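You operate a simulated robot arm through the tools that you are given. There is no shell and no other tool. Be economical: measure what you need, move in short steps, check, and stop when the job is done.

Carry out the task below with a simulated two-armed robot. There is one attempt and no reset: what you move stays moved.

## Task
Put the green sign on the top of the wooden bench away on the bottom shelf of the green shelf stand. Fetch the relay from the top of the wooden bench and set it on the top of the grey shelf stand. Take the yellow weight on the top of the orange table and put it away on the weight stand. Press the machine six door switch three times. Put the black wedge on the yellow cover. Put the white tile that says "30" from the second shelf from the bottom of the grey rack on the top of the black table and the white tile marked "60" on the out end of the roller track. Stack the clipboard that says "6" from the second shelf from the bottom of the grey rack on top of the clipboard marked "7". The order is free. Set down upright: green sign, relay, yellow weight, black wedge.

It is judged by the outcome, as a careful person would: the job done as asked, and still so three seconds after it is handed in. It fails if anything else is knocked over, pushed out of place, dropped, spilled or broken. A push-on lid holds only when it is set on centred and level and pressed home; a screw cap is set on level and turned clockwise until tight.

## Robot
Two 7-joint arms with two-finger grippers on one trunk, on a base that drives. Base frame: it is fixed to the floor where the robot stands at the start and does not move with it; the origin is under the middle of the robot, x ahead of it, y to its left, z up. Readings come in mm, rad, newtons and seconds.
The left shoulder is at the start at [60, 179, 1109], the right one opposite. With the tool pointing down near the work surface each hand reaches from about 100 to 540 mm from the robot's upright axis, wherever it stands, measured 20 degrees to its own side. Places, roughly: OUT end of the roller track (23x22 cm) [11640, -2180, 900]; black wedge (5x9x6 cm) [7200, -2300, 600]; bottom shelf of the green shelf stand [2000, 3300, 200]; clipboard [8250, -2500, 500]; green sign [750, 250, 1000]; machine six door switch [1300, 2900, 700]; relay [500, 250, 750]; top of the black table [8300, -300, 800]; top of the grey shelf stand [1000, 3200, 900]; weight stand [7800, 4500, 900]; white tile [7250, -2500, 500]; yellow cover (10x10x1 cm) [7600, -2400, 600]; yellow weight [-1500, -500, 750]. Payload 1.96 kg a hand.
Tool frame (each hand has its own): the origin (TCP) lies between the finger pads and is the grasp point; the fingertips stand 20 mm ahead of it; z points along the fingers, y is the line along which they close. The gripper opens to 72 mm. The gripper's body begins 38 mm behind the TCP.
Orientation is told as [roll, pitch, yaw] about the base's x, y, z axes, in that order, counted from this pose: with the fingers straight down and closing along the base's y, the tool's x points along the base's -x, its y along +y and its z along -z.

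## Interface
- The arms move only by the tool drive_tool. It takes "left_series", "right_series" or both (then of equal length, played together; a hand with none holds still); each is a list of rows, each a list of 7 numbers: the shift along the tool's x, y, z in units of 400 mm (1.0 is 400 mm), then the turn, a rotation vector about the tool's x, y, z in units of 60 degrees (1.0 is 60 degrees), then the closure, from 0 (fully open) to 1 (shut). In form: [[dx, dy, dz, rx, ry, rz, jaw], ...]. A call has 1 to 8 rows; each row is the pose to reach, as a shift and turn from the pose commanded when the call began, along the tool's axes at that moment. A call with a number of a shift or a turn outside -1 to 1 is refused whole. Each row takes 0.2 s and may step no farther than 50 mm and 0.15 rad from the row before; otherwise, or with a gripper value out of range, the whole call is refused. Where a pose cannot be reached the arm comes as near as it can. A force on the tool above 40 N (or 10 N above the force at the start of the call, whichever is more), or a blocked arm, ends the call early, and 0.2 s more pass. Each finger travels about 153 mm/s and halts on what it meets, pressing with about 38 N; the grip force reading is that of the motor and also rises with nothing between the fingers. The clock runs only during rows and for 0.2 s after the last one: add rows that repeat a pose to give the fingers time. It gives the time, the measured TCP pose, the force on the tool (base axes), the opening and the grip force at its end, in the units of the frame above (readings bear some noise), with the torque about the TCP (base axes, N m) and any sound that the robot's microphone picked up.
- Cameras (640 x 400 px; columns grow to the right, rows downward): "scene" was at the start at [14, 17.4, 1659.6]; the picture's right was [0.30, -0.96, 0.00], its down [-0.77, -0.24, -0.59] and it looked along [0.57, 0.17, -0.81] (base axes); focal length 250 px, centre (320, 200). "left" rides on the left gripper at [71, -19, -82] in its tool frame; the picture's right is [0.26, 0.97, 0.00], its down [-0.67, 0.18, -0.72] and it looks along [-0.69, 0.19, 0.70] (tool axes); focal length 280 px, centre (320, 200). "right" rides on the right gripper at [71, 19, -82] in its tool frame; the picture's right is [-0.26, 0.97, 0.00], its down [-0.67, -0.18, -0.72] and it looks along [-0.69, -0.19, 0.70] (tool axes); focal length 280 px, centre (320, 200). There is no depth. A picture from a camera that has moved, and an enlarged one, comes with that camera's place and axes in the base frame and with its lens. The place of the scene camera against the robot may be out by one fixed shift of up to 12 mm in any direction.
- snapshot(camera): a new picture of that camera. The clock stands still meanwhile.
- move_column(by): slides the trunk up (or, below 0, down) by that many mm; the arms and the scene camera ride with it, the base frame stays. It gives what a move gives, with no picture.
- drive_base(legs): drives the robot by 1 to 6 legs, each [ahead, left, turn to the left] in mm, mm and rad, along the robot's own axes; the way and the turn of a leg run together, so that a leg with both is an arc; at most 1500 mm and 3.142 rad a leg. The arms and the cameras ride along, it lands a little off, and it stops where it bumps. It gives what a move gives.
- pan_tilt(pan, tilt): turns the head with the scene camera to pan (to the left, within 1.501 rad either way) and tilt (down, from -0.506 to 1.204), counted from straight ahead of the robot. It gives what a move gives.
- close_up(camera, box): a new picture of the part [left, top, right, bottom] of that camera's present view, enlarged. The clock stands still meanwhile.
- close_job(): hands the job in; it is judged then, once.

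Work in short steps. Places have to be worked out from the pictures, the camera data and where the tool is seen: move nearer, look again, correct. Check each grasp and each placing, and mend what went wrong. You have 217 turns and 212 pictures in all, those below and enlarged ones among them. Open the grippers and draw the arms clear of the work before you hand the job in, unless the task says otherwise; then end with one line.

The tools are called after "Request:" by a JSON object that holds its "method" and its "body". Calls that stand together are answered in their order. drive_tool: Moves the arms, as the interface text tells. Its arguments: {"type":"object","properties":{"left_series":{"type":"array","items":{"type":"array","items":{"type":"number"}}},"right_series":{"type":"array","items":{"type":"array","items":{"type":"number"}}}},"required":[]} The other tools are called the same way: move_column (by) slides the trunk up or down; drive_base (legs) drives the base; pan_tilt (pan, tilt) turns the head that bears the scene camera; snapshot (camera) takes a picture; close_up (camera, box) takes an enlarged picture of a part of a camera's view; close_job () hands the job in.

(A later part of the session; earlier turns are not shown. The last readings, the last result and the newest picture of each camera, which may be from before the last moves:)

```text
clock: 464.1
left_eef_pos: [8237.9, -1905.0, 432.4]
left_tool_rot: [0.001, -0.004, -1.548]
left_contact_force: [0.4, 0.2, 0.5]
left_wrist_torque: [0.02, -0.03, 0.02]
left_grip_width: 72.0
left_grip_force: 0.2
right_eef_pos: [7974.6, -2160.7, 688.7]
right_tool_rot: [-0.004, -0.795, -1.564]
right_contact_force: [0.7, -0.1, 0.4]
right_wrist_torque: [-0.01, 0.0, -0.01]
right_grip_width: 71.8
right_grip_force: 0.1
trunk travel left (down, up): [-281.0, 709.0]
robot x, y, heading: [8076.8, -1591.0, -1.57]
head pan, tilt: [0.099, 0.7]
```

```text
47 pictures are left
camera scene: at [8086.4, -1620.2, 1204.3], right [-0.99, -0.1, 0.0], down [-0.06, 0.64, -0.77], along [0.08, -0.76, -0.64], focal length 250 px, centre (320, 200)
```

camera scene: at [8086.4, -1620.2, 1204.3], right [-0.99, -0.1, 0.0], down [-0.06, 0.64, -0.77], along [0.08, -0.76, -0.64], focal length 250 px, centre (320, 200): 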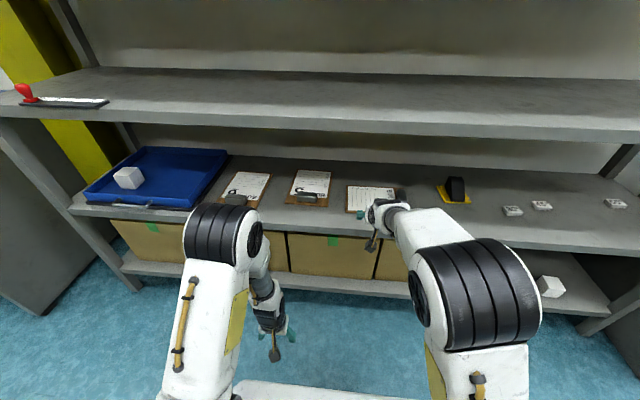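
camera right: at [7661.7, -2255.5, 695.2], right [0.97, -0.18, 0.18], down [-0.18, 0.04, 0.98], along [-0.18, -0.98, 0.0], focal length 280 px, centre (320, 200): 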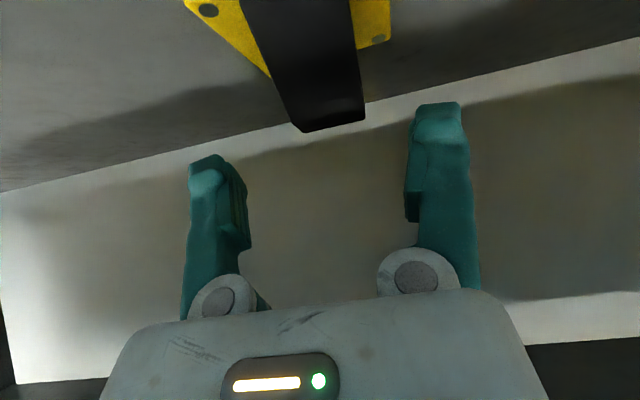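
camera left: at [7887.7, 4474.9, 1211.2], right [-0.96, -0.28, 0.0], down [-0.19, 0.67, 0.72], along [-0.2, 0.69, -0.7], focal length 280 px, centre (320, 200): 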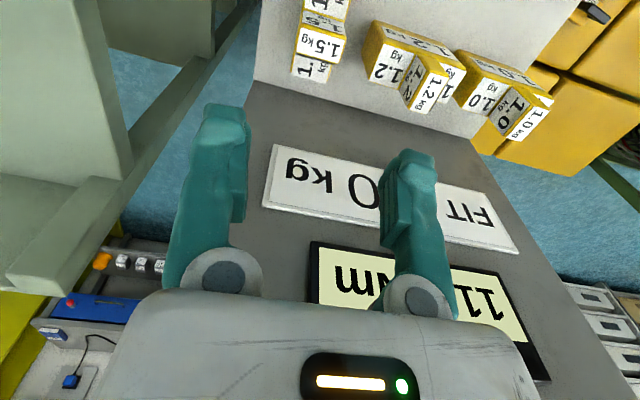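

Request:
{"method": "close_up", "body": {"camera": "scene", "box": [210, 155, 410, 230]}}

Request:
{"method": "snapshot", "body": {"camera": "right"}}

```text
3.20 times, centred on (310, 192) of scene
camera zoom: at [8086.4, -1620.2, 1204.3], right [-0.99, -0.1, 0.0], down [-0.06, 0.64, -0.77], along [0.08, -0.76, -0.64], focal length 801 px, centre (352, 224)
```

zoom: 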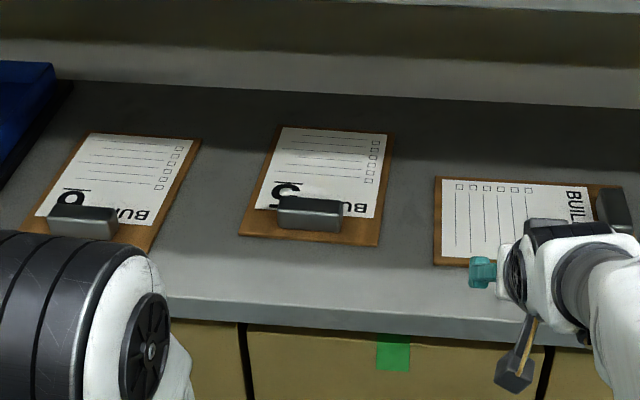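

```text
45 pictures are left
camera right: at [7992.6, -2054.1, 695.0], right [0.97, -0.18, 0.18], down [-0.18, 0.04, 0.98], along [-0.18, -0.98, 0.0], focal length 280 px, centre (320, 200)
```

right: 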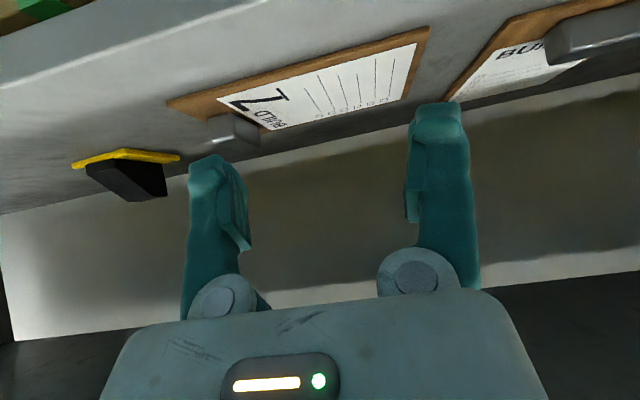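

I need the digits: left shows a loop, middle an open curve. I strafe 330 mm east so the right camera sees both boards.

Request:
{"method": "drive_base", "body": {"legs": [[0, 320, 0]]}}

Request:
{"method": "snapshot", "body": {"camera": "right"}}

```text
clock: 466.2
left_eef_pos: [8559.0, -1903.3, 432.0]
left_tool_rot: [0.002, -0.004, -1.546]
left_contact_force: [-0.1, -0.5, -0.5]
left_wrist_torque: [-0.03, -0.01, 0.01]
left_grip_width: 71.8
left_grip_force: 0.1
right_eef_pos: [8295.1, -2160.2, 688.5]
right_tool_rot: [-0.005, -0.794, -1.562]
right_contact_force: [0.5, 0.3, 0.9]
right_wrist_torque: [0.01, 0.03, -0.04]
right_grip_width: 72.3
right_grip_force: 0.0
trunk travel left (down, up): [-281.0, 709.0]
robot x, y, heading: [8396.5, -1587.7, -1.569]
head pan, tilt: [0.099, 0.7]
```

```text
44 pictures are left
camera right: at [8314.1, -2053.4, 695.0], right [0.97, -0.18, 0.18], down [-0.18, 0.04, 0.98], along [-0.18, -0.98, 0.0], focal length 280 px, centre (320, 200)
```

right: 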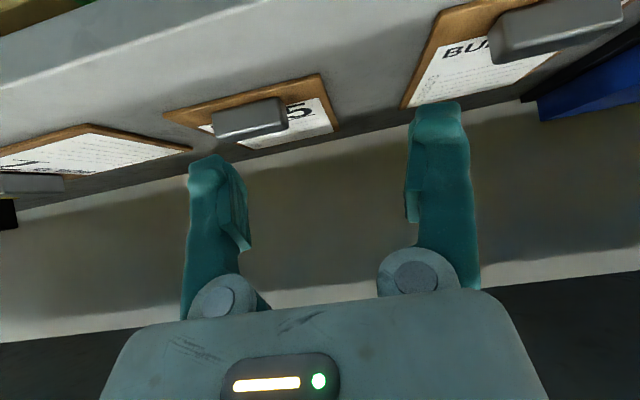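

Middle is 5, so the east board is 6; its centre ≈(8475, −2415), clip ≈(8477, −2318). I'll grip its clip front-to-back with a vertical tool turned 90°. First reorient the right hand outside the rack.

Request:
{"method": "drive_base", "body": {"legs": [[-160, 0, 0]]}}

Request:
{"method": "drive_tool", "body": {"right_series": [[0, 0, 0, 0, 0.126, 0, 0], [0, 0, 0, 0, 0.253, 0, 0], [0, 0, 0, 0, 0.379, 0, 0], [0, 0, 0, 0, 0.505, 0, 0], [0, 0, 0, 0, 0.632, 0, 0], [0, 0, 0, 0, 0.758, 0, 0]]}}

Request:
{"method": "drive_tool", "body": {"right_series": [[0, 0, 0, 0, 0, -0.13, 0], [0, 0, 0, 0, 0, -0.26, 0], [0, 0, 0, 0, 0, -0.39, 0], [0, 0, 0, 0, 0, -0.52, 0], [0, 0, 0, 0, 0, -0.65, 0], [0, 0, 0, 0, 0, -0.78, 0]]}}

Request:
{"method": "drive_tool", "body": {"right_series": [[0, 0, 0, 0, 0, -0.12, 0], [0, 0, 0, 0, 0, -0.24, 0], [0, 0, 0, 0, 0, -0.36, 0], [0, 0, 0, 0, 0, -0.48, 0], [0, 0, 0, 0, 0, -0.6, 0], [0, 0, 0, 0, 0, -0.712, 0]]}}

Request:
{"method": "snapshot", "body": {"camera": "scene"}}

```text
clock: 467.6
left_eef_pos: [8557.5, -1743.1, 433.0]
left_tool_rot: [0.002, -0.004, -1.55]
left_contact_force: [1.0, 0.4, -0.4]
left_wrist_torque: [0.0, 0.0, -0.01]
left_grip_width: 72.0
left_grip_force: 0.1
right_eef_pos: [8294.6, -1999.1, 689.1]
right_tool_rot: [-0.005, -0.792, -1.565]
right_contact_force: [-0.5, -0.2, -1.2]
right_wrist_torque: [0.03, 0.01, 0.0]
right_grip_width: 72.0
right_grip_force: 0.1
trunk travel left (down, up): [-281.0, 709.0]
robot x, y, heading: [8393.6, -1427.5, -1.57]
head pan, tilt: [0.099, 0.7]
```

```text
clock: 469.0
left_eef_pos: [8557.5, -1742.6, 432.7]
left_tool_rot: [0.001, -0.004, -1.549]
left_contact_force: [-0.5, -0.6, 0.2]
left_wrist_torque: [0.03, -0.01, 0.05]
left_grip_width: 71.9
left_grip_force: 0.0
right_eef_pos: [8294.3, -1999.6, 688.6]
right_tool_rot: [-0.004, -0.265, -1.567]
right_contact_force: [0.1, -0.3, 0.3]
right_wrist_torque: [0.01, -0.02, 0.0]
right_grip_width: 72.0
right_grip_force: 0.2
right hand out of reach, approached as far as the arm can: row 5, 6
trunk travel left (down, up): [-281.0, 709.0]
robot x, y, heading: [8396.3, -1430.6, -1.563]
head pan, tilt: [0.099, 0.7]
```

```text
clock: 470.4
left_eef_pos: [8557.6, -1742.6, 433.5]
left_tool_rot: [0.002, -0.004, -1.551]
left_contact_force: [-0.4, -0.4, 0.1]
left_wrist_torque: [0.0, 0.06, 0.0]
left_grip_width: 71.8
left_grip_force: 0.0
right_eef_pos: [8293.8, -1998.8, 689.0]
right_tool_rot: [-0.199, -0.178, -0.728]
right_contact_force: [-0.2, 0.3, -0.3]
right_wrist_torque: [0.01, -0.02, 0.01]
right_grip_width: 71.9
right_grip_force: 0.1
trunk travel left (down, up): [-281.0, 709.0]
robot x, y, heading: [8396.2, -1428.3, -1.568]
head pan, tilt: [0.099, 0.7]
```

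```text
clock: 471.8
left_eef_pos: [8558.8, -1742.6, 433.2]
left_tool_rot: [0.003, -0.004, -1.55]
left_contact_force: [0.3, 0.6, -0.1]
left_wrist_torque: [0.0, -0.02, -0.01]
left_grip_width: 71.9
left_grip_force: 0.1
right_eef_pos: [8294.5, -1999.1, 688.6]
right_tool_rot: [-0.265, 0.001, -0.004]
right_contact_force: [0.9, 0.5, 0.5]
right_wrist_torque: [-0.03, 0.0, 0.0]
right_grip_width: 72.0
right_grip_force: 0.0
trunk travel left (down, up): [-281.0, 709.0]
robot x, y, heading: [8396.2, -1431.7, -1.566]
head pan, tilt: [0.099, 0.7]
```

```text
43 pictures are left
camera scene: at [8407.0, -1458.2, 1204.3], right [-0.99, -0.1, 0.0], down [-0.06, 0.64, -0.76], along [0.08, -0.76, -0.64], focal length 250 px, centre (320, 200)
```

scene: 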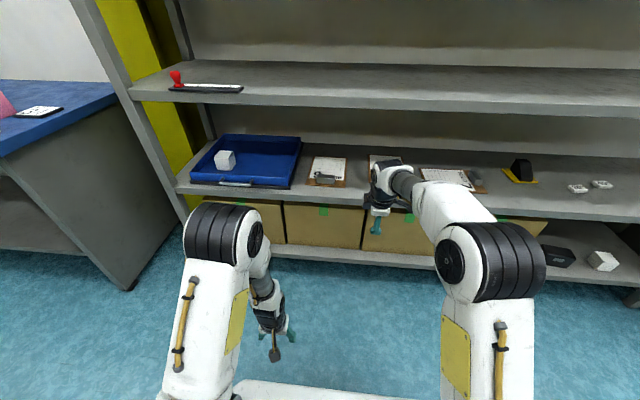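

The hand keeps a 15° forward tilt at this reach; I pull it 80 mm closer to make it vertical, then move east and forward so it nears the clip.

Request:
{"method": "drive_tool", "body": {"right_series": [[0, 0.097, -0.026, -0.127, 0, 0, 0], [0, 0.193, -0.0525, -0.253, 0, 0, 0]]}}

Request:
{"method": "drive_base", "body": {"legs": [[0, 178, 0], [290, 0, 0]]}}

Request:
{"method": "snapshot", "body": {"camera": "right"}}

Request:
{"method": "snapshot", "body": {"camera": "scene"}}

```text
clock: 472.4
left_eef_pos: [8558.1, -1743.3, 432.2]
left_tool_rot: [0.002, -0.003, -1.55]
left_contact_force: [0.0, -0.7, -0.1]
left_wrist_torque: [-0.03, 0.01, 0.04]
left_grip_width: 72.0
left_grip_force: 0.0
right_eef_pos: [8294.1, -1936.2, 696.4]
right_tool_rot: [-0.188, 0.016, 0.003]
right_contact_force: [0.2, -0.5, -0.3]
right_wrist_torque: [0.0, -0.04, 0.0]
right_grip_width: 72.1
right_grip_force: 0.1
right hand out of reach, approached as far as the arm can: row 1, 2
trunk travel left (down, up): [-281.0, 709.0]
robot x, y, heading: [8392.9, -1428.8, -1.568]
head pan, tilt: [0.099, 0.7]
```

```text
clock: 475.5
left_eef_pos: [8734.4, -2032.6, 433.6]
left_tool_rot: [0.002, -0.003, -1.552]
left_contact_force: [-0.3, 1.1, -0.3]
left_wrist_torque: [-0.01, 0.0, 0.02]
left_grip_width: 72.0
left_grip_force: 0.0
right_eef_pos: [8469.3, -2224.6, 694.9]
right_tool_rot: [-0.188, 0.017, -0.001]
right_contact_force: [0.8, -0.1, 0.1]
right_wrist_torque: [-0.02, -0.02, 0.02]
right_grip_width: 72.1
right_grip_force: 0.1
trunk travel left (down, up): [-281.0, 709.0]
robot x, y, heading: [8569.8, -1718.5, -1.571]
head pan, tilt: [0.099, 0.7]
```

```text
42 pictures are left
camera right: at [8400.0, -2192.2, 773.7], right [0.26, 0.95, -0.18], down [0.69, -0.05, 0.73], along [0.68, -0.32, -0.66], focal length 280 px, centre (320, 200)
```

right: 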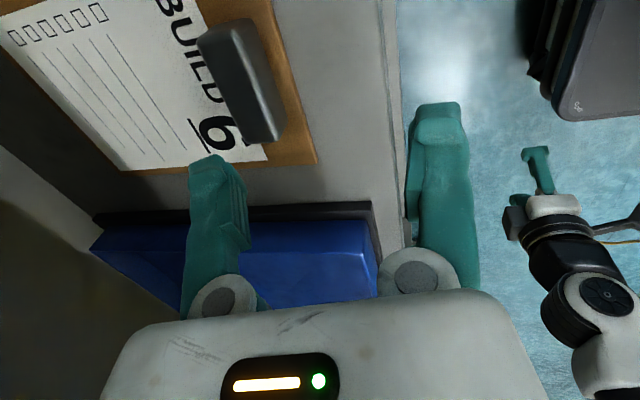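

```text
41 pictures are left
camera scene: at [8584.5, -1747.7, 1204.3], right [-1.0, -0.1, 0.0], down [-0.06, 0.64, -0.76], along [0.07, -0.76, -0.64], focal length 250 px, centre (320, 200)
```

scene: 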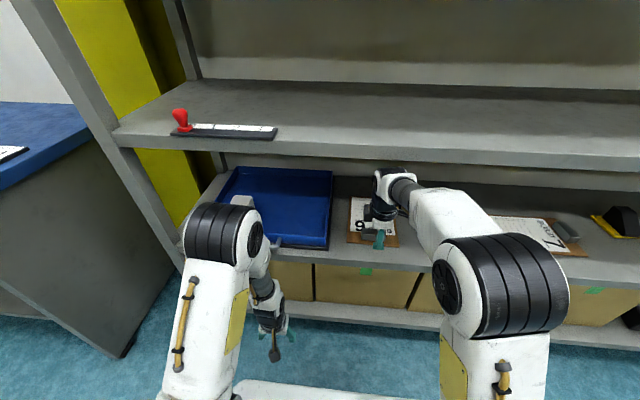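

Clearly "6". Its clip spans x 8426–8510 at y≈−2300, yaw −0.12, top ≈600. I drive 75 mm ahead, lower 55 mm and straighten the tool.

Request:
{"method": "drive_base", "body": {"legs": [[75, 0, 0]]}}

Request:
{"method": "drive_tool", "body": {"right_series": [[0, 0.013, 0.07, -0.09, 0, 0.06, 0], [0, 0.026, 0.135, -0.18, 0, 0.115, 0]]}}

Request:
{"method": "snapshot", "body": {"camera": "right"}}

```text
clock: 476.6
left_eef_pos: [8732.4, -2100.6, 438.7]
left_tool_rot: [0.003, -0.025, -1.554]
left_contact_force: [0.1, 0.6, -0.2]
left_wrist_torque: [-0.01, 0.01, -0.02]
left_grip_width: 72.2
left_grip_force: 0.0
right_eef_pos: [8465.1, -2265.9, 681.2]
right_tool_rot: [-0.137, 0.03, 0.0]
right_contact_force: [0.5, -0.2, -0.6]
right_wrist_torque: [0.0, 0.03, 0.01]
right_grip_width: 72.0
right_grip_force: 0.1
trunk travel left (down, up): [-281.0, 709.0]
robot x, y, heading: [8573.7, -1791.8, -1.571]
head pan, tilt: [0.099, 0.7]
```

```text
clock: 477.2
left_eef_pos: [8733.5, -2107.2, 435.9]
left_tool_rot: [0.003, -0.002, -1.553]
left_contact_force: [0.1, -0.9, 0.1]
left_wrist_torque: [0.0, 0.0, -0.02]
left_grip_width: 72.1
left_grip_force: 0.0
right_eef_pos: [8468.0, -2262.2, 661.4]
right_tool_rot: [-0.075, 0.015, -0.069]
right_contact_force: [-0.2, -0.5, 0.4]
right_wrist_torque: [-0.02, 0.02, -0.02]
right_grip_width: 71.9
right_grip_force: 0.1
right hand out of reach, approached as far as the arm can: row 1, 2
trunk travel left (down, up): [-281.0, 709.0]
robot x, y, heading: [8575.3, -1795.5, -1.576]
head pan, tilt: [0.099, 0.7]
```

```text
40 pictures are left
camera right: at [8399.3, -2233.1, 742.6], right [0.33, 0.94, -0.08], down [0.67, -0.18, 0.72], along [0.66, -0.28, -0.69], focal length 280 px, centre (320, 200)
```

right: 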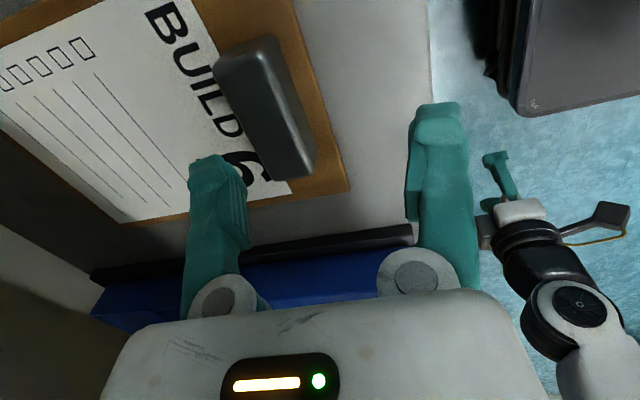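

Clip centre re-measured at (8464, −2297). I lower another 50 mm and move forward with the arm, then see where it gets.

Request:
{"method": "drive_tool", "body": {"right_series": [[0, -0.02, 0.07, -0.03, 0, 0, 0], [0, -0.04, 0.125, -0.06, 0, 0, 0], [0, -0.06, 0.125, -0.06, 0, 0, 0]]}}

Request:
{"method": "snapshot", "body": {"camera": "right"}}

```text
clock: 478.0
left_eef_pos: [8733.5, -2106.8, 432.3]
left_tool_rot: [0.002, -0.002, -1.554]
left_contact_force: [0.9, -0.3, 0.6]
left_wrist_torque: [-0.02, -0.02, -0.01]
left_grip_width: 71.9
left_grip_force: 0.1
right_eef_pos: [8465.2, -2289.3, 611.9]
right_tool_rot: [-0.009, 0.014, -0.07]
right_contact_force: [-0.2, -1.0, 0.1]
right_wrist_torque: [-0.03, -0.03, 0.01]
right_grip_width: 71.9
right_grip_force: 0.0
trunk travel left (down, up): [-281.0, 709.0]
robot x, y, heading: [8572.6, -1796.1, -1.572]
head pan, tilt: [0.099, 0.7]
```

```text
39 pictures are left
camera right: at [8396.0, -2265.8, 694.0], right [0.33, 0.95, -0.01], down [0.67, -0.22, 0.71], along [0.67, -0.24, -0.71], focal length 280 px, centre (320, 200)
```

right: 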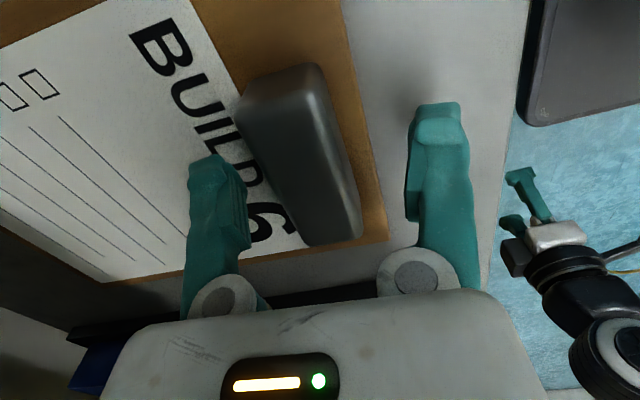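

Vertical now, with the clip between the fingers. I shift 6 mm, lower 4 mm and close, then lift 30 mm.

Request:
{"method": "drive_tool", "body": {"right_series": [[0, -0.015, 0.01, 0, 0, 0, 0], [0, -0.015, 0.01, 0, 0, 0, 0.4], [0, -0.015, 0.01, 0, 0, 0, 1.0], [0, -0.015, 0.01, 0, 0, 0, 1.0]]}}

Request:
{"method": "drive_tool", "body": {"right_series": [[0, 0, -0.05, 0, 0, 0, 1.0], [0, 0, -0.1, 0, 0, 0, 1.0]]}}

Request:
{"method": "snapshot", "body": {"camera": "right"}}

```text
clock: 479.0
left_eef_pos: [8732.7, -2106.7, 432.8]
left_tool_rot: [0.001, -0.004, -1.554]
left_contact_force: [-0.4, -0.3, 0.6]
left_wrist_torque: [-0.03, 0.02, -0.02]
left_grip_width: 71.9
left_grip_force: 0.0
right_eef_pos: [8464.4, -2295.7, 606.9]
right_tool_rot: [-0.009, 0.014, -0.067]
right_contact_force: [0.0, -1.0, 0.5]
right_wrist_torque: [-0.06, 0.02, 0.13]
right_grip_width: 29.0
right_grip_force: 37.4
trunk travel left (down, up): [-281.0, 709.0]
robot x, y, heading: [8571.7, -1795.2, -1.573]
head pan, tilt: [0.099, 0.7]
```

```text
clock: 479.6
left_eef_pos: [8732.7, -2107.9, 432.7]
left_tool_rot: [0.002, -0.005, -1.552]
left_contact_force: [-0.4, 0.0, -0.9]
left_wrist_torque: [-0.01, 0.02, 0.03]
left_grip_width: 72.0
left_grip_force: 0.1
right_eef_pos: [8463.8, -2295.8, 608.3]
right_tool_rot: [-0.01, 0.016, -0.07]
right_contact_force: [-0.1, -0.3, 0.2]
right_wrist_torque: [0.05, -0.01, 0.1]
right_grip_width: 29.0
right_grip_force: 38.0
right hand out of reach, approached as far as the arm can: row 1, 2
trunk travel left (down, up): [-281.0, 709.0]
robot x, y, heading: [8573.8, -1796.1, -1.578]
head pan, tilt: [0.099, 0.7]
```

```text
38 pictures are left
camera right: at [8395.3, -2271.8, 690.3], right [0.33, 0.95, -0.01], down [0.67, -0.22, 0.71], along [0.67, -0.24, -0.71], focal length 280 px, centre (320, 200)
```

right: 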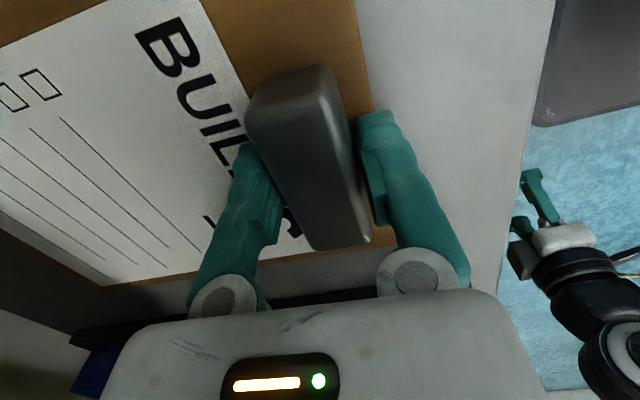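

Arm is at its limit upward, so I lift with the trunk 45 mm and look.

Request:
{"method": "move_column", "body": {"by": 45}}

Request:
{"method": "snapshot", "body": {"camera": "scene"}}

```text
clock: 480.4
left_eef_pos: [8733.8, -2105.9, 474.9]
left_tool_rot: [0.004, 0.0, -1.555]
left_contact_force: [0.0, 0.4, 0.8]
left_wrist_torque: [0.0, -0.04, -0.02]
left_grip_width: 71.9
left_grip_force: 0.1
right_eef_pos: [8461.3, -2271.9, 625.6]
right_tool_rot: [0.064, 0.027, -0.058]
right_contact_force: [-0.4, -0.1, -0.9]
right_wrist_torque: [0.13, -0.04, -0.05]
right_grip_width: 28.9
right_grip_force: 37.8
trunk travel left (down, up): [-326.0, 664.0]
robot x, y, heading: [8572.0, -1790.1, -1.572]
head pan, tilt: [0.099, 0.7]
```

```text
37 pictures are left
camera scene: at [8582.2, -1822.7, 1246.4], right [-1.0, -0.1, 0.0], down [-0.06, 0.64, -0.76], along [0.07, -0.76, -0.65], focal length 250 px, centre (320, 200)
```

scene: 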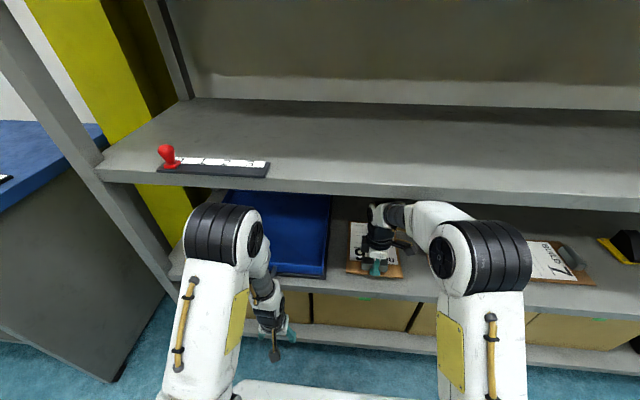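

The forearm pressed the shelf above, so I put the trunk back down 45 mm and instead raise and pull back with the arm (that pose was reachable before).

Request:
{"method": "move_column", "body": {"by": -45}}

Request:
{"method": "drive_tool", "body": {"right_series": [[0, 0.04, -0.03, 0.02, 0, 0, 1.0], [0, 0.075, -0.07, 0.05, 0, 0, 1.0], [0, 0.09, -0.12, 0.08, 0, 0, 1.0], [0, 0.09, -0.12, 0.08, 0, 0, 1.0]]}}

Request:
{"method": "snapshot", "body": {"camera": "scene"}}

```text
clock: 481.3
left_eef_pos: [8733.9, -2108.5, 435.0]
left_tool_rot: [0.003, -0.002, -1.553]
left_contact_force: [0.6, -0.3, -0.6]
left_wrist_torque: [0.04, -0.01, -0.05]
left_grip_width: 72.1
left_grip_force: 0.1
right_eef_pos: [8463.2, -2297.1, 609.8]
right_tool_rot: [-0.012, 0.016, -0.069]
right_contact_force: [0.1, -0.1, -1.9]
right_wrist_torque: [0.1, -0.05, -0.01]
right_grip_width: 28.7
right_grip_force: 37.9
trunk travel left (down, up): [-281.0, 709.0]
robot x, y, heading: [8572.1, -1790.9, -1.571]
head pan, tilt: [0.099, 0.7]
```

```text
clock: 482.3
left_eef_pos: [8733.9, -2107.0, 433.2]
left_tool_rot: [0.002, -0.003, -1.557]
left_contact_force: [0.1, 0.3, -0.2]
left_wrist_torque: [-0.01, 0.0, -0.02]
left_grip_width: 72.0
left_grip_force: 0.1
right_eef_pos: [8467.5, -2259.3, 653.9]
right_tool_rot: [-0.094, 0.016, -0.068]
right_contact_force: [-0.3, -0.2, -1.7]
right_wrist_torque: [0.07, 0.01, 0.01]
right_grip_width: 29.1
right_grip_force: 37.7
trunk travel left (down, up): [-281.0, 709.0]
robot x, y, heading: [8569.9, -1790.4, -1.577]
head pan, tilt: [0.099, 0.7]
```

```text
36 pictures are left
camera scene: at [8584.3, -1821.8, 1204.3], right [-1.0, -0.1, 0.0], down [-0.06, 0.64, -0.76], along [0.07, -0.76, -0.64], focal length 250 px, centre (320, 200)
```

scene: 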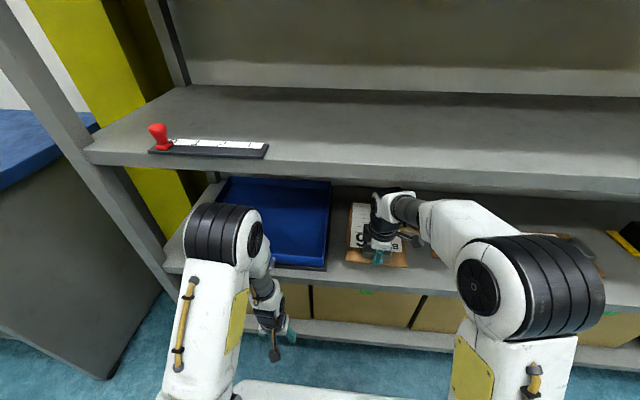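

Board is lifted clear with its far end slightly up. I strafe 497 mm west over board 7.

Request:
{"method": "drive_base", "body": {"legs": [[0, -497, 0.005]]}}

Request:
{"method": "snapshot", "body": {"camera": "right"}}

Request:
{"method": "close_up", "body": {"camera": "scene", "box": [320, 190, 500, 290]}}

```text
clock: 485.2
left_eef_pos: [8243.1, -2106.7, 432.6]
left_tool_rot: [0.001, -0.004, -1.544]
left_contact_force: [0.9, -0.1, 0.0]
left_wrist_torque: [0.04, 0.0, 0.01]
left_grip_width: 72.3
left_grip_force: 0.0
right_eef_pos: [7977.9, -2261.4, 655.0]
right_tool_rot: [-0.094, 0.016, -0.059]
right_contact_force: [-0.3, 0.3, -1.9]
right_wrist_torque: [0.09, 0.0, 0.01]
right_grip_width: 28.9
right_grip_force: 38.0
trunk travel left (down, up): [-281.0, 709.0]
robot x, y, heading: [8075.4, -1792.0, -1.57]
head pan, tilt: [0.099, 0.7]
```

```text
35 pictures are left
camera right: at [7909.2, -2231.0, 735.7], right [0.32, 0.94, -0.09], down [0.68, -0.15, 0.72], along [0.66, -0.29, -0.69], focal length 280 px, centre (320, 200)
```

right: 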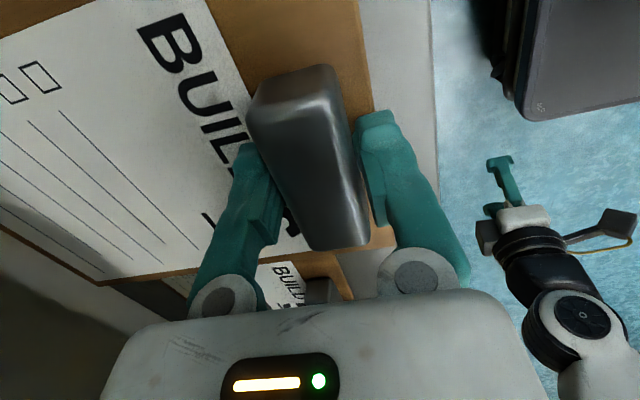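

```text
3.56 times, centred on (410, 240) of scene
camera zoom: at [8090.6, -1822.3, 1204.3], right [-0.99, -0.1, 0.0], down [-0.07, 0.64, -0.76], along [0.08, -0.76, -0.64], focal length 890 px, centre (0, 58)
```

zoom: 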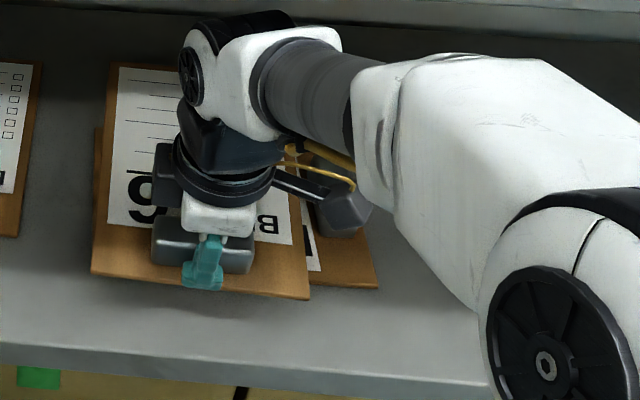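

Board 6 lies over 7 and clear of 7's clip. I lower ~35 mm while levelling and going 20 mm deeper.

Request:
{"method": "drive_tool", "body": {"right_series": [[0, -0.01, 0.04, -0.03, 0, 0, 1.0], [0, -0.025, 0.075, -0.06, 0, 0, 1.0], [0, -0.041, 0.094, -0.086, 0, 0, 1.0]]}}

Request:
{"method": "close_up", "body": {"camera": "scene", "box": [320, 190, 500, 290]}}

```text
clock: 486.0
left_eef_pos: [8243.0, -2105.8, 432.3]
left_tool_rot: [0.001, -0.003, -1.545]
left_contact_force: [0.3, 0.9, -0.9]
left_wrist_torque: [-0.04, 0.0, -0.01]
left_grip_width: 71.9
left_grip_force: 0.1
right_eef_pos: [7976.2, -2281.4, 619.4]
right_tool_rot: [-0.008, 0.016, -0.057]
right_contact_force: [0.3, 0.1, -1.8]
right_wrist_torque: [0.13, 0.02, 0.01]
right_grip_width: 28.9
right_grip_force: 38.3
trunk travel left (down, up): [-281.0, 709.0]
robot x, y, heading: [8076.6, -1792.3, -1.564]
head pan, tilt: [0.099, 0.7]
```

```text
3.56 times, centred on (410, 240) of scene
camera zoom: at [8090.9, -1822.3, 1204.3], right [-0.99, -0.1, 0.0], down [-0.07, 0.64, -0.76], along [0.08, -0.76, -0.64], focal length 890 px, centre (0, 58)
```

zoom: 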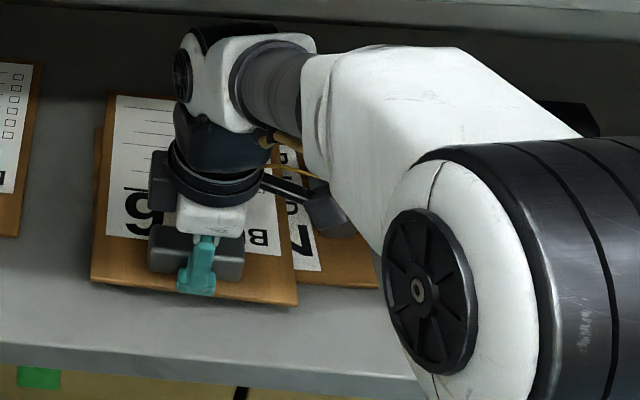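

Well stacked. I lower the last millimetres and release.

Request:
{"method": "drive_tool", "body": {"right_series": [[0, 0, 0.01, 0, 0, 0, 1.0], [0, 0, 0.018, 0, 0, 0, 1.0], [0, 0, 0.018, 0, 0, 0, 0.6], [0, 0, 0.018, 0, 0, 0, 0], [0, 0, 0.018, 0, 0, 0, 0]]}}

Request:
{"method": "drive_tool", "body": {"right_series": [[0, 0.04, -0.05, 0.03, 0, 0, 0], [0, 0.09, -0.11, 0.08, 0, 0, 0], [0, 0.15, -0.16, 0.12, 0, 0, 0]]}}

Request:
{"method": "drive_base", "body": {"legs": [[-200, 0, 0]]}}

Request:
{"method": "snapshot", "body": {"camera": "scene"}}

```text
clock: 487.2
left_eef_pos: [8243.1, -2106.3, 432.0]
left_tool_rot: [0.001, -0.004, -1.545]
left_contact_force: [-0.3, 0.3, -0.5]
left_wrist_torque: [-0.01, 0.01, 0.02]
left_grip_width: 72.3
left_grip_force: 0.0
right_eef_pos: [7976.2, -2281.3, 612.4]
right_tool_rot: [-0.002, 0.015, -0.058]
right_contact_force: [-0.1, 0.3, -0.8]
right_wrist_torque: [-0.05, 0.02, -0.01]
right_grip_width: 71.8
right_grip_force: 0.1
trunk travel left (down, up): [-281.0, 709.0]
robot x, y, heading: [8081.7, -1793.7, -1.563]
head pan, tilt: [0.099, 0.7]
```

```text
clock: 488.0
left_eef_pos: [8243.0, -2106.2, 433.0]
left_tool_rot: [0.002, -0.004, -1.545]
left_contact_force: [0.3, -0.7, 0.9]
left_wrist_torque: [0.01, 0.01, -0.01]
left_grip_width: 71.8
left_grip_force: 0.0
right_eef_pos: [7980.1, -2218.8, 677.1]
right_tool_rot: [-0.128, 0.015, -0.058]
right_contact_force: [-0.5, -0.2, 0.0]
right_wrist_torque: [0.0, -0.02, 0.03]
right_grip_width: 71.8
right_grip_force: 0.2
trunk travel left (down, up): [-281.0, 709.0]
robot x, y, heading: [8078.3, -1790.1, -1.563]
head pan, tilt: [0.099, 0.7]
```

```text
clock: 489.6
left_eef_pos: [8241.8, -1908.4, 434.6]
left_tool_rot: [0.001, -0.006, -1.541]
left_contact_force: [-0.1, 0.4, -0.6]
left_wrist_torque: [0.01, 0.01, 0.02]
left_grip_width: 71.9
left_grip_force: 0.0
right_eef_pos: [7979.6, -2023.5, 676.0]
right_tool_rot: [-0.132, 0.015, -0.056]
right_contact_force: [0.8, -0.3, 0.6]
right_wrist_torque: [0.01, 0.01, -0.01]
right_grip_width: 72.0
right_grip_force: 0.1
trunk travel left (down, up): [-281.0, 709.0]
robot x, y, heading: [8076.6, -1596.9, -1.566]
head pan, tilt: [0.099, 0.7]
```

```text
32 pictures are left
camera scene: at [8089.6, -1624.6, 1204.3], right [-0.99, -0.11, 0.0], down [-0.07, 0.64, -0.77], along [0.08, -0.76, -0.64], focal length 250 px, centre (320, 200)
```

scene: 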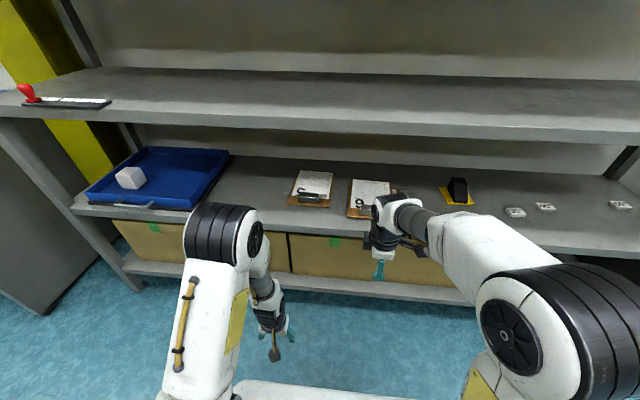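

Stacked. Now the tiles: I re-pose both hands (pitched 45°, closing along x): right for "60", left for "30".

Request:
{"method": "drive_tool", "body": {"right_series": [[0, 0, 0, -0.02, 0, 0.12, 0], [0, 0, 0, -0.04, 0, 0.24, 0], [0, 0, 0, -0.06, 0, 0.36, 0], [0, 0, 0, -0.07, 0, 0.48, 0], [0, 0, 0, -0.08, 0, 0.6, 0], [0, 0, 0, -0.09, 0, 0.72, 0]], "left_series": [[0, 0, 0, 0, -0.125, 0, 0], [0, 0, 0, 0, -0.25, 0, 0], [0, 0, 0, 0, -0.375, 0, 0], [0, 0, 0, 0, -0.5, 0, 0], [0, 0, 0, 0, -0.625, 0, 0], [0, 0, 0, 0, -0.75, 0, 0]]}}

Request:
{"method": "drive_tool", "body": {"right_series": [[0, 0, 0, 0, 0, 0.12, 0], [0, 0, 0, 0, 0, 0.24, 0], [0, 0, 0, 0, 0, 0.36, 0], [0, 0, 0, 0, 0, 0.48, 0], [0, 0, 0, 0, 0, 0.6, 0], [0, 0, 0, 0, 0, 0.72, 0]], "left_series": [[-0.072, 0, -0.072, 0, 0, 0, 0], [-0.145, 0, -0.145, 0, 0, 0, 0], [-0.218, 0, -0.218, 0, 0, 0, 0], [-0.29, 0, -0.29, 0, 0, 0, 0], [-0.365, 0, -0.365, 0, 0, 0, 0], [-0.435, 0, -0.435, 0, 0, 0, 0]]}}

Request:
{"method": "drive_tool", "body": {"right_series": [[0, 0, 0, 0, -0.11, 0, 0], [0, 0, 0, 0, -0.22, 0, 0], [0, 0, 0, 0, -0.33, 0, 0], [0, 0, 0, 0, -0.44, 0, 0], [0, 0, 0, 0, -0.55, 0, 0], [0, 0, 0, 0, -0.65, 0, 0]], "left_series": [[-0.07, 0, 0.07, 0, 0, 0, 0], [-0.14, 0, 0.14, 0, 0, 0, 0], [-0.21, 0, 0.21, 0, 0, 0, 0], [-0.28, 0, 0.28, 0, 0, 0, 0], [-0.35, 0, 0.35, 0, 0, 0, 0], [-0.4, 0, 0.4, 0, 0, 0, 0]]}}

```text
clock: 491.0
left_eef_pos: [8238.3, -1925.4, 412.1]
left_tool_rot: [0.003, -0.791, -1.546]
left_contact_force: [-0.6, -0.2, 0.6]
left_wrist_torque: [-0.01, 0.02, 0.03]
left_grip_width: 72.0
left_grip_force: 0.1
left hand out of reach, approached as far as the arm can: row 3, 4, 5, 6
right_eef_pos: [7979.5, -2021.5, 671.3]
right_tool_rot: [-0.02, -0.048, -0.808]
right_contact_force: [0.2, 0.5, 0.0]
right_wrist_torque: [-0.02, 0.01, 0.02]
right_grip_width: 72.3
right_grip_force: 0.0
right hand out of reach, approached as far as the arm can: row 5, 6
trunk travel left (down, up): [-281.0, 709.0]
robot x, y, heading: [8076.4, -1592.6, -1.562]
head pan, tilt: [0.099, 0.7]
```

```text
clock: 492.4
left_eef_pos: [8224.0, -2016.9, 654.0]
left_tool_rot: [0.0, -0.788, -1.543]
left_contact_force: [0.2, -0.1, -0.2]
left_wrist_torque: [-0.03, -0.04, 0.0]
left_grip_width: 72.0
left_grip_force: 0.0
left hand out of reach, approached as far as the arm can: row 1, 2, 3, 4, 5, 6
right_eef_pos: [7979.7, -2020.5, 669.8]
right_tool_rot: [0.015, -0.046, -1.566]
right_contact_force: [-0.1, 0.6, -0.1]
right_wrist_torque: [0.0, 0.03, 0.01]
right_grip_width: 72.1
right_grip_force: 0.2
trunk travel left (down, up): [-281.0, 709.0]
robot x, y, heading: [8077.4, -1596.5, -1.564]
head pan, tilt: [0.099, 0.7]
```

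```text
clock: 493.8
left_eef_pos: [8230.1, -2243.7, 654.4]
left_tool_rot: [0.004, -0.788, -1.547]
left_contact_force: [0.5, 0.0, -0.4]
left_wrist_torque: [-0.01, 0.02, 0.01]
left_grip_width: 72.2
left_grip_force: 0.0
right_eef_pos: [7979.6, -2021.2, 671.2]
right_tool_rot: [0.024, -0.726, -1.576]
right_contact_force: [0.6, 0.3, -0.3]
right_wrist_torque: [-0.03, 0.02, -0.03]
right_grip_width: 72.0
right_grip_force: 0.1
trunk travel left (down, up): [-281.0, 709.0]
robot x, y, heading: [8075.2, -1594.3, -1.563]
head pan, tilt: [0.099, 0.7]
```

I retract the left hand, extend the right, then strafe to put the right hand in front of tile 60.

Request:
{"method": "drive_tool", "body": {"right_series": [[-0.056, 0, 0.05, 0, -0.02, 0, 0], [-0.112, 0, 0.1, 0, -0.04, 0, 0], [-0.168, 0, 0.15, 0, -0.057, 0, 0], [-0.224, 0, 0.2, 0, -0.057, 0, 0], [-0.28, 0, 0.249, 0, -0.057, 0, 0]], "left_series": [[0.07, 0, -0.07, 0, 0, 0, 0], [0.14, 0, -0.14, 0, 0, 0, 0], [0.21, 0, -0.21, 0, 0, 0, 0], [0.28, 0, -0.28, 0, 0, 0, 0], [0.34, 0, -0.34, 0, 0, 0, 0]]}}

Request:
{"method": "drive_base", "body": {"legs": [[0, -930, -0.005], [110, 0, 0]]}}

Request:
{"method": "snapshot", "body": {"camera": "right"}}

```text
clock: 495.0
left_eef_pos: [8224.7, -2048.0, 654.2]
left_tool_rot: [0.002, -0.788, -1.543]
left_contact_force: [-0.2, 0.1, 0.7]
left_wrist_torque: [-0.01, 0.01, 0.02]
left_grip_width: 71.9
left_grip_force: 0.0
right_eef_pos: [7980.4, -2171.5, 669.2]
right_tool_rot: [0.02, -0.785, -1.576]
right_contact_force: [0.3, -0.5, -0.4]
right_wrist_torque: [-0.01, 0.0, -0.01]
right_grip_width: 72.0
right_grip_force: 0.1
trunk travel left (down, up): [-281.0, 709.0]
robot x, y, heading: [8074.6, -1591.8, -1.563]
head pan, tilt: [0.099, 0.7]
```

```text
clock: 500.7
left_eef_pos: [7291.2, -2166.9, 653.6]
left_tool_rot: [0.004, -0.789, -1.552]
left_contact_force: [-0.2, -0.6, 0.1]
left_wrist_torque: [0.04, -0.03, 0.0]
left_grip_width: 72.1
left_grip_force: 0.1
right_eef_pos: [7047.5, -2284.0, 670.2]
right_tool_rot: [0.023, -0.785, -1.586]
right_contact_force: [0.6, -0.6, -0.8]
right_wrist_torque: [-0.01, -0.05, 0.02]
right_grip_width: 72.0
right_grip_force: 0.0
trunk travel left (down, up): [-281.0, 709.0]
robot x, y, heading: [7145.4, -1708.3, -1.568]
head pan, tilt: [0.099, 0.7]
```

```text
31 pictures are left
camera right: at [7065.1, -2177.9, 677.9], right [0.96, -0.18, 0.2], down [-0.2, 0.03, 0.98], along [-0.19, -0.98, -0.01], focal length 280 px, centre (320, 200)
```

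right: 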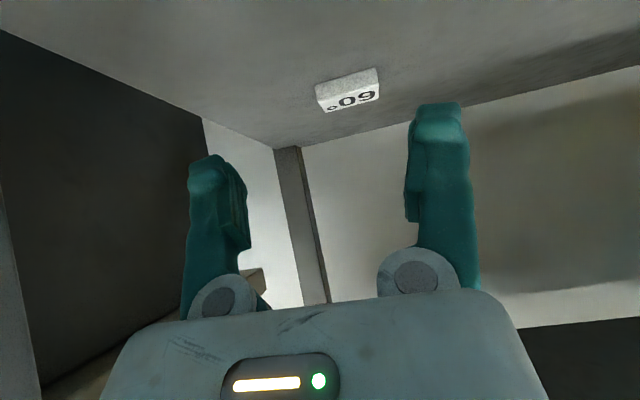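

Tile 60: front edge x 7036–7088 at y≈−2414, square to the shelf. I go to just above it.

Request:
{"method": "drive_tool", "body": {"right_series": [[-0.034, 0.0415, 0.087, 0, 0, 0, 0], [-0.067, 0.0415, 0.173, 0, 0, 0, 0], [-0.1, 0.0415, 0.26, 0, 0, 0, 0], [-0.134, 0.0415, 0.3465, 0, 0, 0, 0]]}}

Request:
{"method": "snapshot", "body": {"camera": "right"}}

```text
clock: 501.7
left_eef_pos: [7290.1, -2165.5, 653.1]
left_tool_rot: [0.002, -0.79, -1.552]
left_contact_force: [-0.1, -0.2, -0.1]
left_wrist_torque: [-0.04, 0.0, 0.0]
left_grip_width: 72.2
left_grip_force: 0.0
right_eef_pos: [7063.1, -2420.5, 610.8]
right_tool_rot: [0.02, -0.785, -1.584]
right_contact_force: [0.5, 0.0, -1.1]
right_wrist_torque: [0.0, 0.02, 0.03]
right_grip_width: 72.2
right_grip_force: 0.1
trunk travel left (down, up): [-281.0, 709.0]
robot x, y, heading: [7148.9, -1709.5, -1.575]
head pan, tilt: [0.099, 0.7]
```

```text
30 pictures are left
camera right: at [7082.5, -2314.2, 618.7], right [0.96, -0.18, 0.2], down [-0.2, 0.03, 0.98], along [-0.19, -0.98, -0.01], focal length 280 px, centre (320, 200)
```

right: 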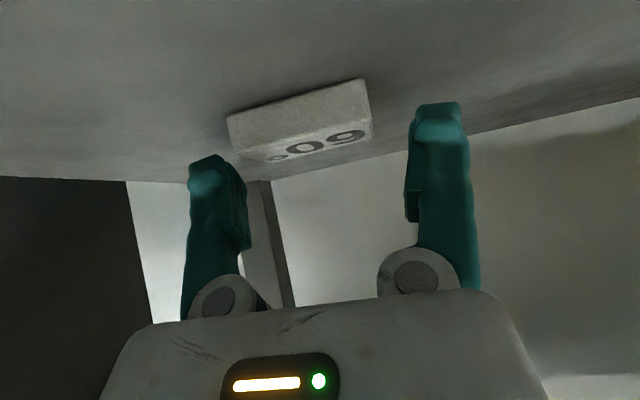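

Aligned. Lower 9 mm, close, and lift.

Request:
{"method": "drive_tool", "body": {"right_series": [[0.016, -0.004, 0.016, 0, 0, 0, 0], [0.016, -0.004, 0.016, 0, 0, 0, 0.2], [0.016, -0.004, 0.016, 0, 0, 0, 0.8], [0.016, -0.004, 0.016, 0, 0, 0, 0.8], [-0.06, -0.004, -0.06, 0, 0, 0, 0.8]]}}

Request:
{"method": "snapshot", "body": {"camera": "right"}}

```text
clock: 502.9
left_eef_pos: [7291.1, -2165.8, 654.3]
left_tool_rot: [0.002, -0.789, -1.553]
left_contact_force: [0.8, -0.1, 0.7]
left_wrist_torque: [-0.05, 0.02, 0.01]
left_grip_width: 71.9
left_grip_force: 0.1
right_eef_pos: [7063.4, -2419.5, 645.8]
right_tool_rot: [0.024, -0.784, -1.585]
right_contact_force: [1.3, 0.0, -1.3]
right_wrist_torque: [-0.02, -0.01, -0.01]
right_grip_width: 50.3
right_grip_force: 38.1
trunk travel left (down, up): [-281.0, 709.0]
robot x, y, heading: [7147.3, -1709.2, -1.568]
head pan, tilt: [0.099, 0.7]
```

```text
29 pictures are left
camera right: at [7081.4, -2313.2, 652.9], right [0.96, -0.18, 0.2], down [-0.2, 0.03, 0.98], along [-0.19, -0.98, -0.01], focal length 280 px, centre (320, 200)
```

right: 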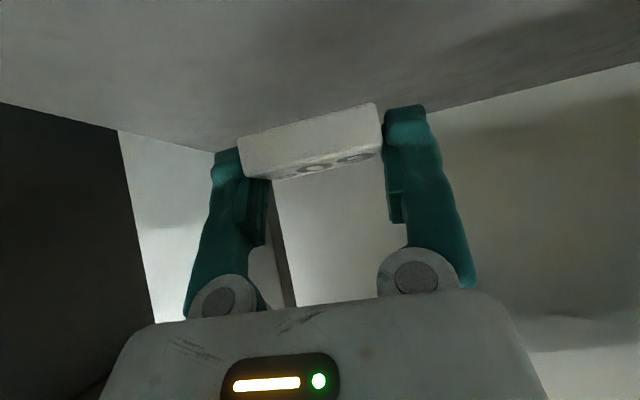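

Tile 60 held. I draw the right hand out, strafe 172 mm east, and look with the left camera at tile 30.

Request:
{"method": "drive_tool", "body": {"right_series": [[0.07, 0, -0.07, 0, 0, 0, 0.8], [0.14, 0, -0.14, 0, 0, 0, 0.8], [0.21, 0, -0.21, 0, 0, 0, 0.8], [0.28, 0, -0.28, 0, 0, 0, 0.8]]}}

Request:
{"method": "drive_base", "body": {"legs": [[0, 172, 0]]}}

Request:
{"method": "snapshot", "body": {"camera": "left"}}

```text
clock: 503.9
left_eef_pos: [7291.6, -2164.9, 654.8]
left_tool_rot: [0.002, -0.789, -1.552]
left_contact_force: [0.9, 0.7, -0.5]
left_wrist_torque: [-0.02, -0.01, 0.01]
left_grip_width: 71.9
left_grip_force: 0.2
right_eef_pos: [7060.3, -2261.7, 645.7]
right_tool_rot: [0.023, -0.786, -1.584]
right_contact_force: [0.0, -0.4, -1.4]
right_wrist_torque: [-0.02, -0.01, 0.01]
right_grip_width: 50.3
right_grip_force: 37.6
trunk travel left (down, up): [-281.0, 709.0]
robot x, y, heading: [7146.7, -1710.9, -1.569]
head pan, tilt: [0.099, 0.7]
```

```text
clock: 505.4
left_eef_pos: [7461.7, -2165.7, 652.6]
left_tool_rot: [0.001, -0.789, -1.552]
left_contact_force: [-0.1, 0.0, -0.5]
left_wrist_torque: [-0.02, 0.0, 0.05]
left_grip_width: 71.9
left_grip_force: 0.0
right_eef_pos: [7234.2, -2262.8, 645.1]
right_tool_rot: [0.021, -0.785, -1.584]
right_contact_force: [-0.5, -0.1, -0.2]
right_wrist_torque: [-0.03, -0.03, 0.02]
right_grip_width: 50.3
right_grip_force: 38.2
trunk travel left (down, up): [-281.0, 709.0]
robot x, y, heading: [7322.4, -1712.7, -1.57]
head pan, tilt: [0.099, 0.7]
```

```text
28 pictures are left
camera left: at [7442.3, -2058.0, 661.3], right [0.96, 0.2, -0.18], down [0.18, 0.04, 0.98], along [0.21, -0.98, 0.0], focal length 280 px, centre (320, 200)
```

left: 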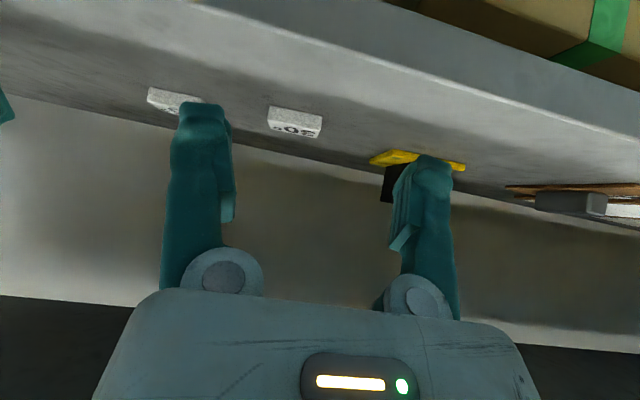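

Tile 30: front edge x 7436–7489 at y≈−2337, yaw ≈0.07. I move the left hand just above it.

Request:
{"method": "drive_tool", "body": {"left_series": [[-0.047, -0.01, 0.078, -0.01, 0, -0.01, 0], [-0.094, -0.01, 0.156, -0.02, 0, -0.02, 0], [-0.14, -0.01, 0.235, -0.03, 0, -0.03, 0], [-0.187, -0.01, 0.313, -0.0385, 0, -0.0385, 0], [-0.234, -0.01, 0.391, -0.0385, 0, -0.0385, 0]]}}

Request:
{"method": "snapshot", "body": {"camera": "left"}}

```text
clock: 506.6
left_eef_pos: [7463.3, -2342.3, 610.4]
left_tool_rot: [0.002, -0.789, -1.495]
left_contact_force: [0.0, -0.1, -0.4]
left_wrist_torque: [0.02, 0.0, -0.03]
left_grip_width: 72.1
left_grip_force: 0.0
right_eef_pos: [7233.4, -2261.7, 645.0]
right_tool_rot: [0.024, -0.786, -1.585]
right_contact_force: [-0.1, -0.1, -0.3]
right_wrist_torque: [0.02, 0.02, 0.0]
right_grip_width: 50.2
right_grip_force: 37.9
trunk travel left (down, up): [-281.0, 709.0]
robot x, y, heading: [7321.4, -1712.5, -1.572]
head pan, tilt: [0.099, 0.7]
```

```text
27 pictures are left
camera left: at [7435.7, -2236.2, 617.1], right [0.95, 0.26, -0.18], down [0.18, 0.05, 0.98], along [0.26, -0.96, 0.0], focal length 280 px, centre (320, 200)
```

left: 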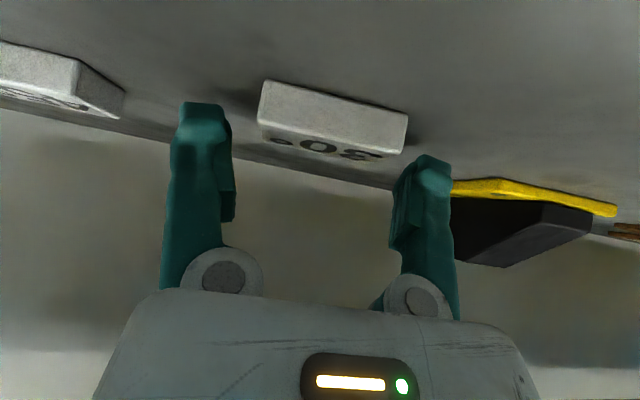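

Aligned; shift 4 mm, lower 9 mm, close, lift.

Request:
{"method": "drive_tool", "body": {"left_series": [[0.015, -0.01, 0.016, 0, 0, 0, 0], [0.015, -0.01, 0.016, 0, 0, 0, 0.2], [0.015, -0.01, 0.016, 0, 0, 0, 0.8], [0.015, -0.01, 0.016, 0, 0, 0, 0.8], [-0.06, -0.01, -0.06, 0, 0, 0, 0.8]]}}

Request:
{"method": "snapshot", "body": {"camera": "left"}}

```text
clock: 507.8
left_eef_pos: [7456.5, -2342.2, 642.4]
left_tool_rot: [0.003, -0.789, -1.497]
left_contact_force: [-0.1, -0.1, -0.4]
left_wrist_torque: [-0.01, 0.01, 0.0]
left_grip_width: 50.6
left_grip_force: 38.4
right_eef_pos: [7233.2, -2261.7, 644.7]
right_tool_rot: [0.022, -0.785, -1.583]
right_contact_force: [-0.2, -0.4, 0.0]
right_wrist_torque: [0.02, 0.01, 0.02]
right_grip_width: 50.1
right_grip_force: 38.1
trunk travel left (down, up): [-281.0, 709.0]
robot x, y, heading: [7322.3, -1709.5, -1.57]
head pan, tilt: [0.099, 0.7]
```

```text
26 pictures are left
camera left: at [7431.2, -2236.3, 650.9], right [0.95, 0.26, -0.18], down [0.18, 0.05, 0.98], along [0.26, -0.96, 0.0], focal length 280 px, centre (320, 200)
```

left: 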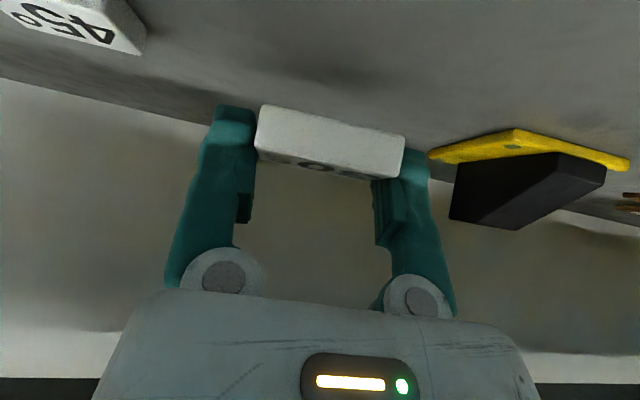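

Both tiles held flat. I back out, move east and turn round to face the black table to the north.

Request:
{"method": "drive_base", "body": {"legs": [[-270, 0, 0], [0, 950, 0], [0, 0, 3.13]]}}

Request:
{"method": "move_column", "body": {"by": 350}}

Request:
{"method": "pan_tilt", "body": {"pan": 0, "tilt": 0.6}}

Request:
{"method": "snapshot", "body": {"camera": "scene"}}

```text
clock: 521.6
left_eef_pos: [8118.3, -804.9, 643.7]
left_tool_rot: [0.002, -0.788, 1.673]
left_contact_force: [-0.3, 0.8, -0.3]
left_wrist_torque: [0.03, -0.01, -0.03]
left_grip_width: 50.6
left_grip_force: 37.8
right_eef_pos: [8346.0, -880.2, 645.7]
right_tool_rot: [0.022, -0.784, 1.583]
right_contact_force: [-0.2, -0.4, -0.4]
right_wrist_torque: [-0.01, 0.02, -0.01]
right_grip_width: 50.6
right_grip_force: 38.0
trunk travel left (down, up): [-281.0, 709.0]
robot x, y, heading: [8276.8, -1433.0, 1.595]
head pan, tilt: [0.099, 0.7]
```

```text
clock: 525.1
left_eef_pos: [8118.7, -805.5, 992.1]
left_tool_rot: [0.002, -0.788, 1.674]
left_contact_force: [0.2, -0.5, 0.1]
left_wrist_torque: [-0.01, 0.0, -0.03]
left_grip_width: 50.0
left_grip_force: 37.8
right_eef_pos: [8346.2, -878.9, 995.4]
right_tool_rot: [0.022, -0.784, 1.583]
right_contact_force: [0.3, -0.4, -0.2]
right_wrist_torque: [-0.05, -0.01, 0.02]
right_grip_width: 50.6
right_grip_force: 38.0
trunk travel left (down, up): [-631.0, 359.0]
robot x, y, heading: [8273.8, -1433.1, 1.601]
head pan, tilt: [0.099, 0.7]
```

```text
clock: 525.7
left_eef_pos: [8119.0, -805.2, 993.8]
left_tool_rot: [0.002, -0.788, 1.672]
left_contact_force: [-0.7, 0.5, 0.4]
left_wrist_torque: [-0.02, 0.02, -0.02]
left_grip_width: 50.4
left_grip_force: 38.0
right_eef_pos: [8344.9, -879.5, 995.1]
right_tool_rot: [0.021, -0.787, 1.583]
right_contact_force: [-0.1, -0.1, -0.7]
right_wrist_torque: [0.02, 0.0, -0.01]
right_grip_width: 50.3
right_grip_force: 37.8
trunk travel left (down, up): [-631.0, 359.0]
robot x, y, heading: [8269.1, -1434.0, 1.599]
head pan, tilt: [0.0, 0.6]
```

```text
25 pictures are left
camera scene: at [8277.4, -1409.3, 1562.9], right [1.0, 0.03, 0.0], down [0.01, -0.57, -0.82], along [-0.02, 0.82, -0.57], focal length 250 px, centre (320, 200)
```

scene: 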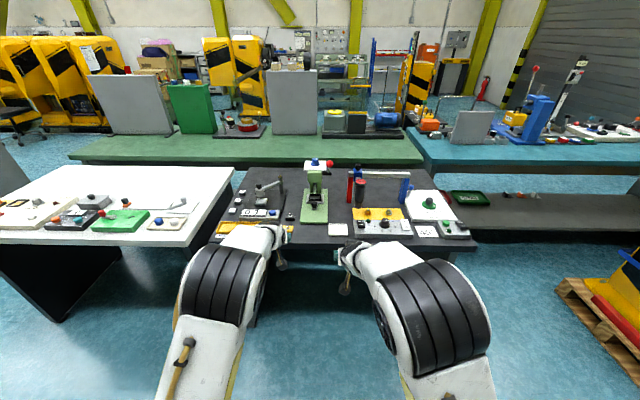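

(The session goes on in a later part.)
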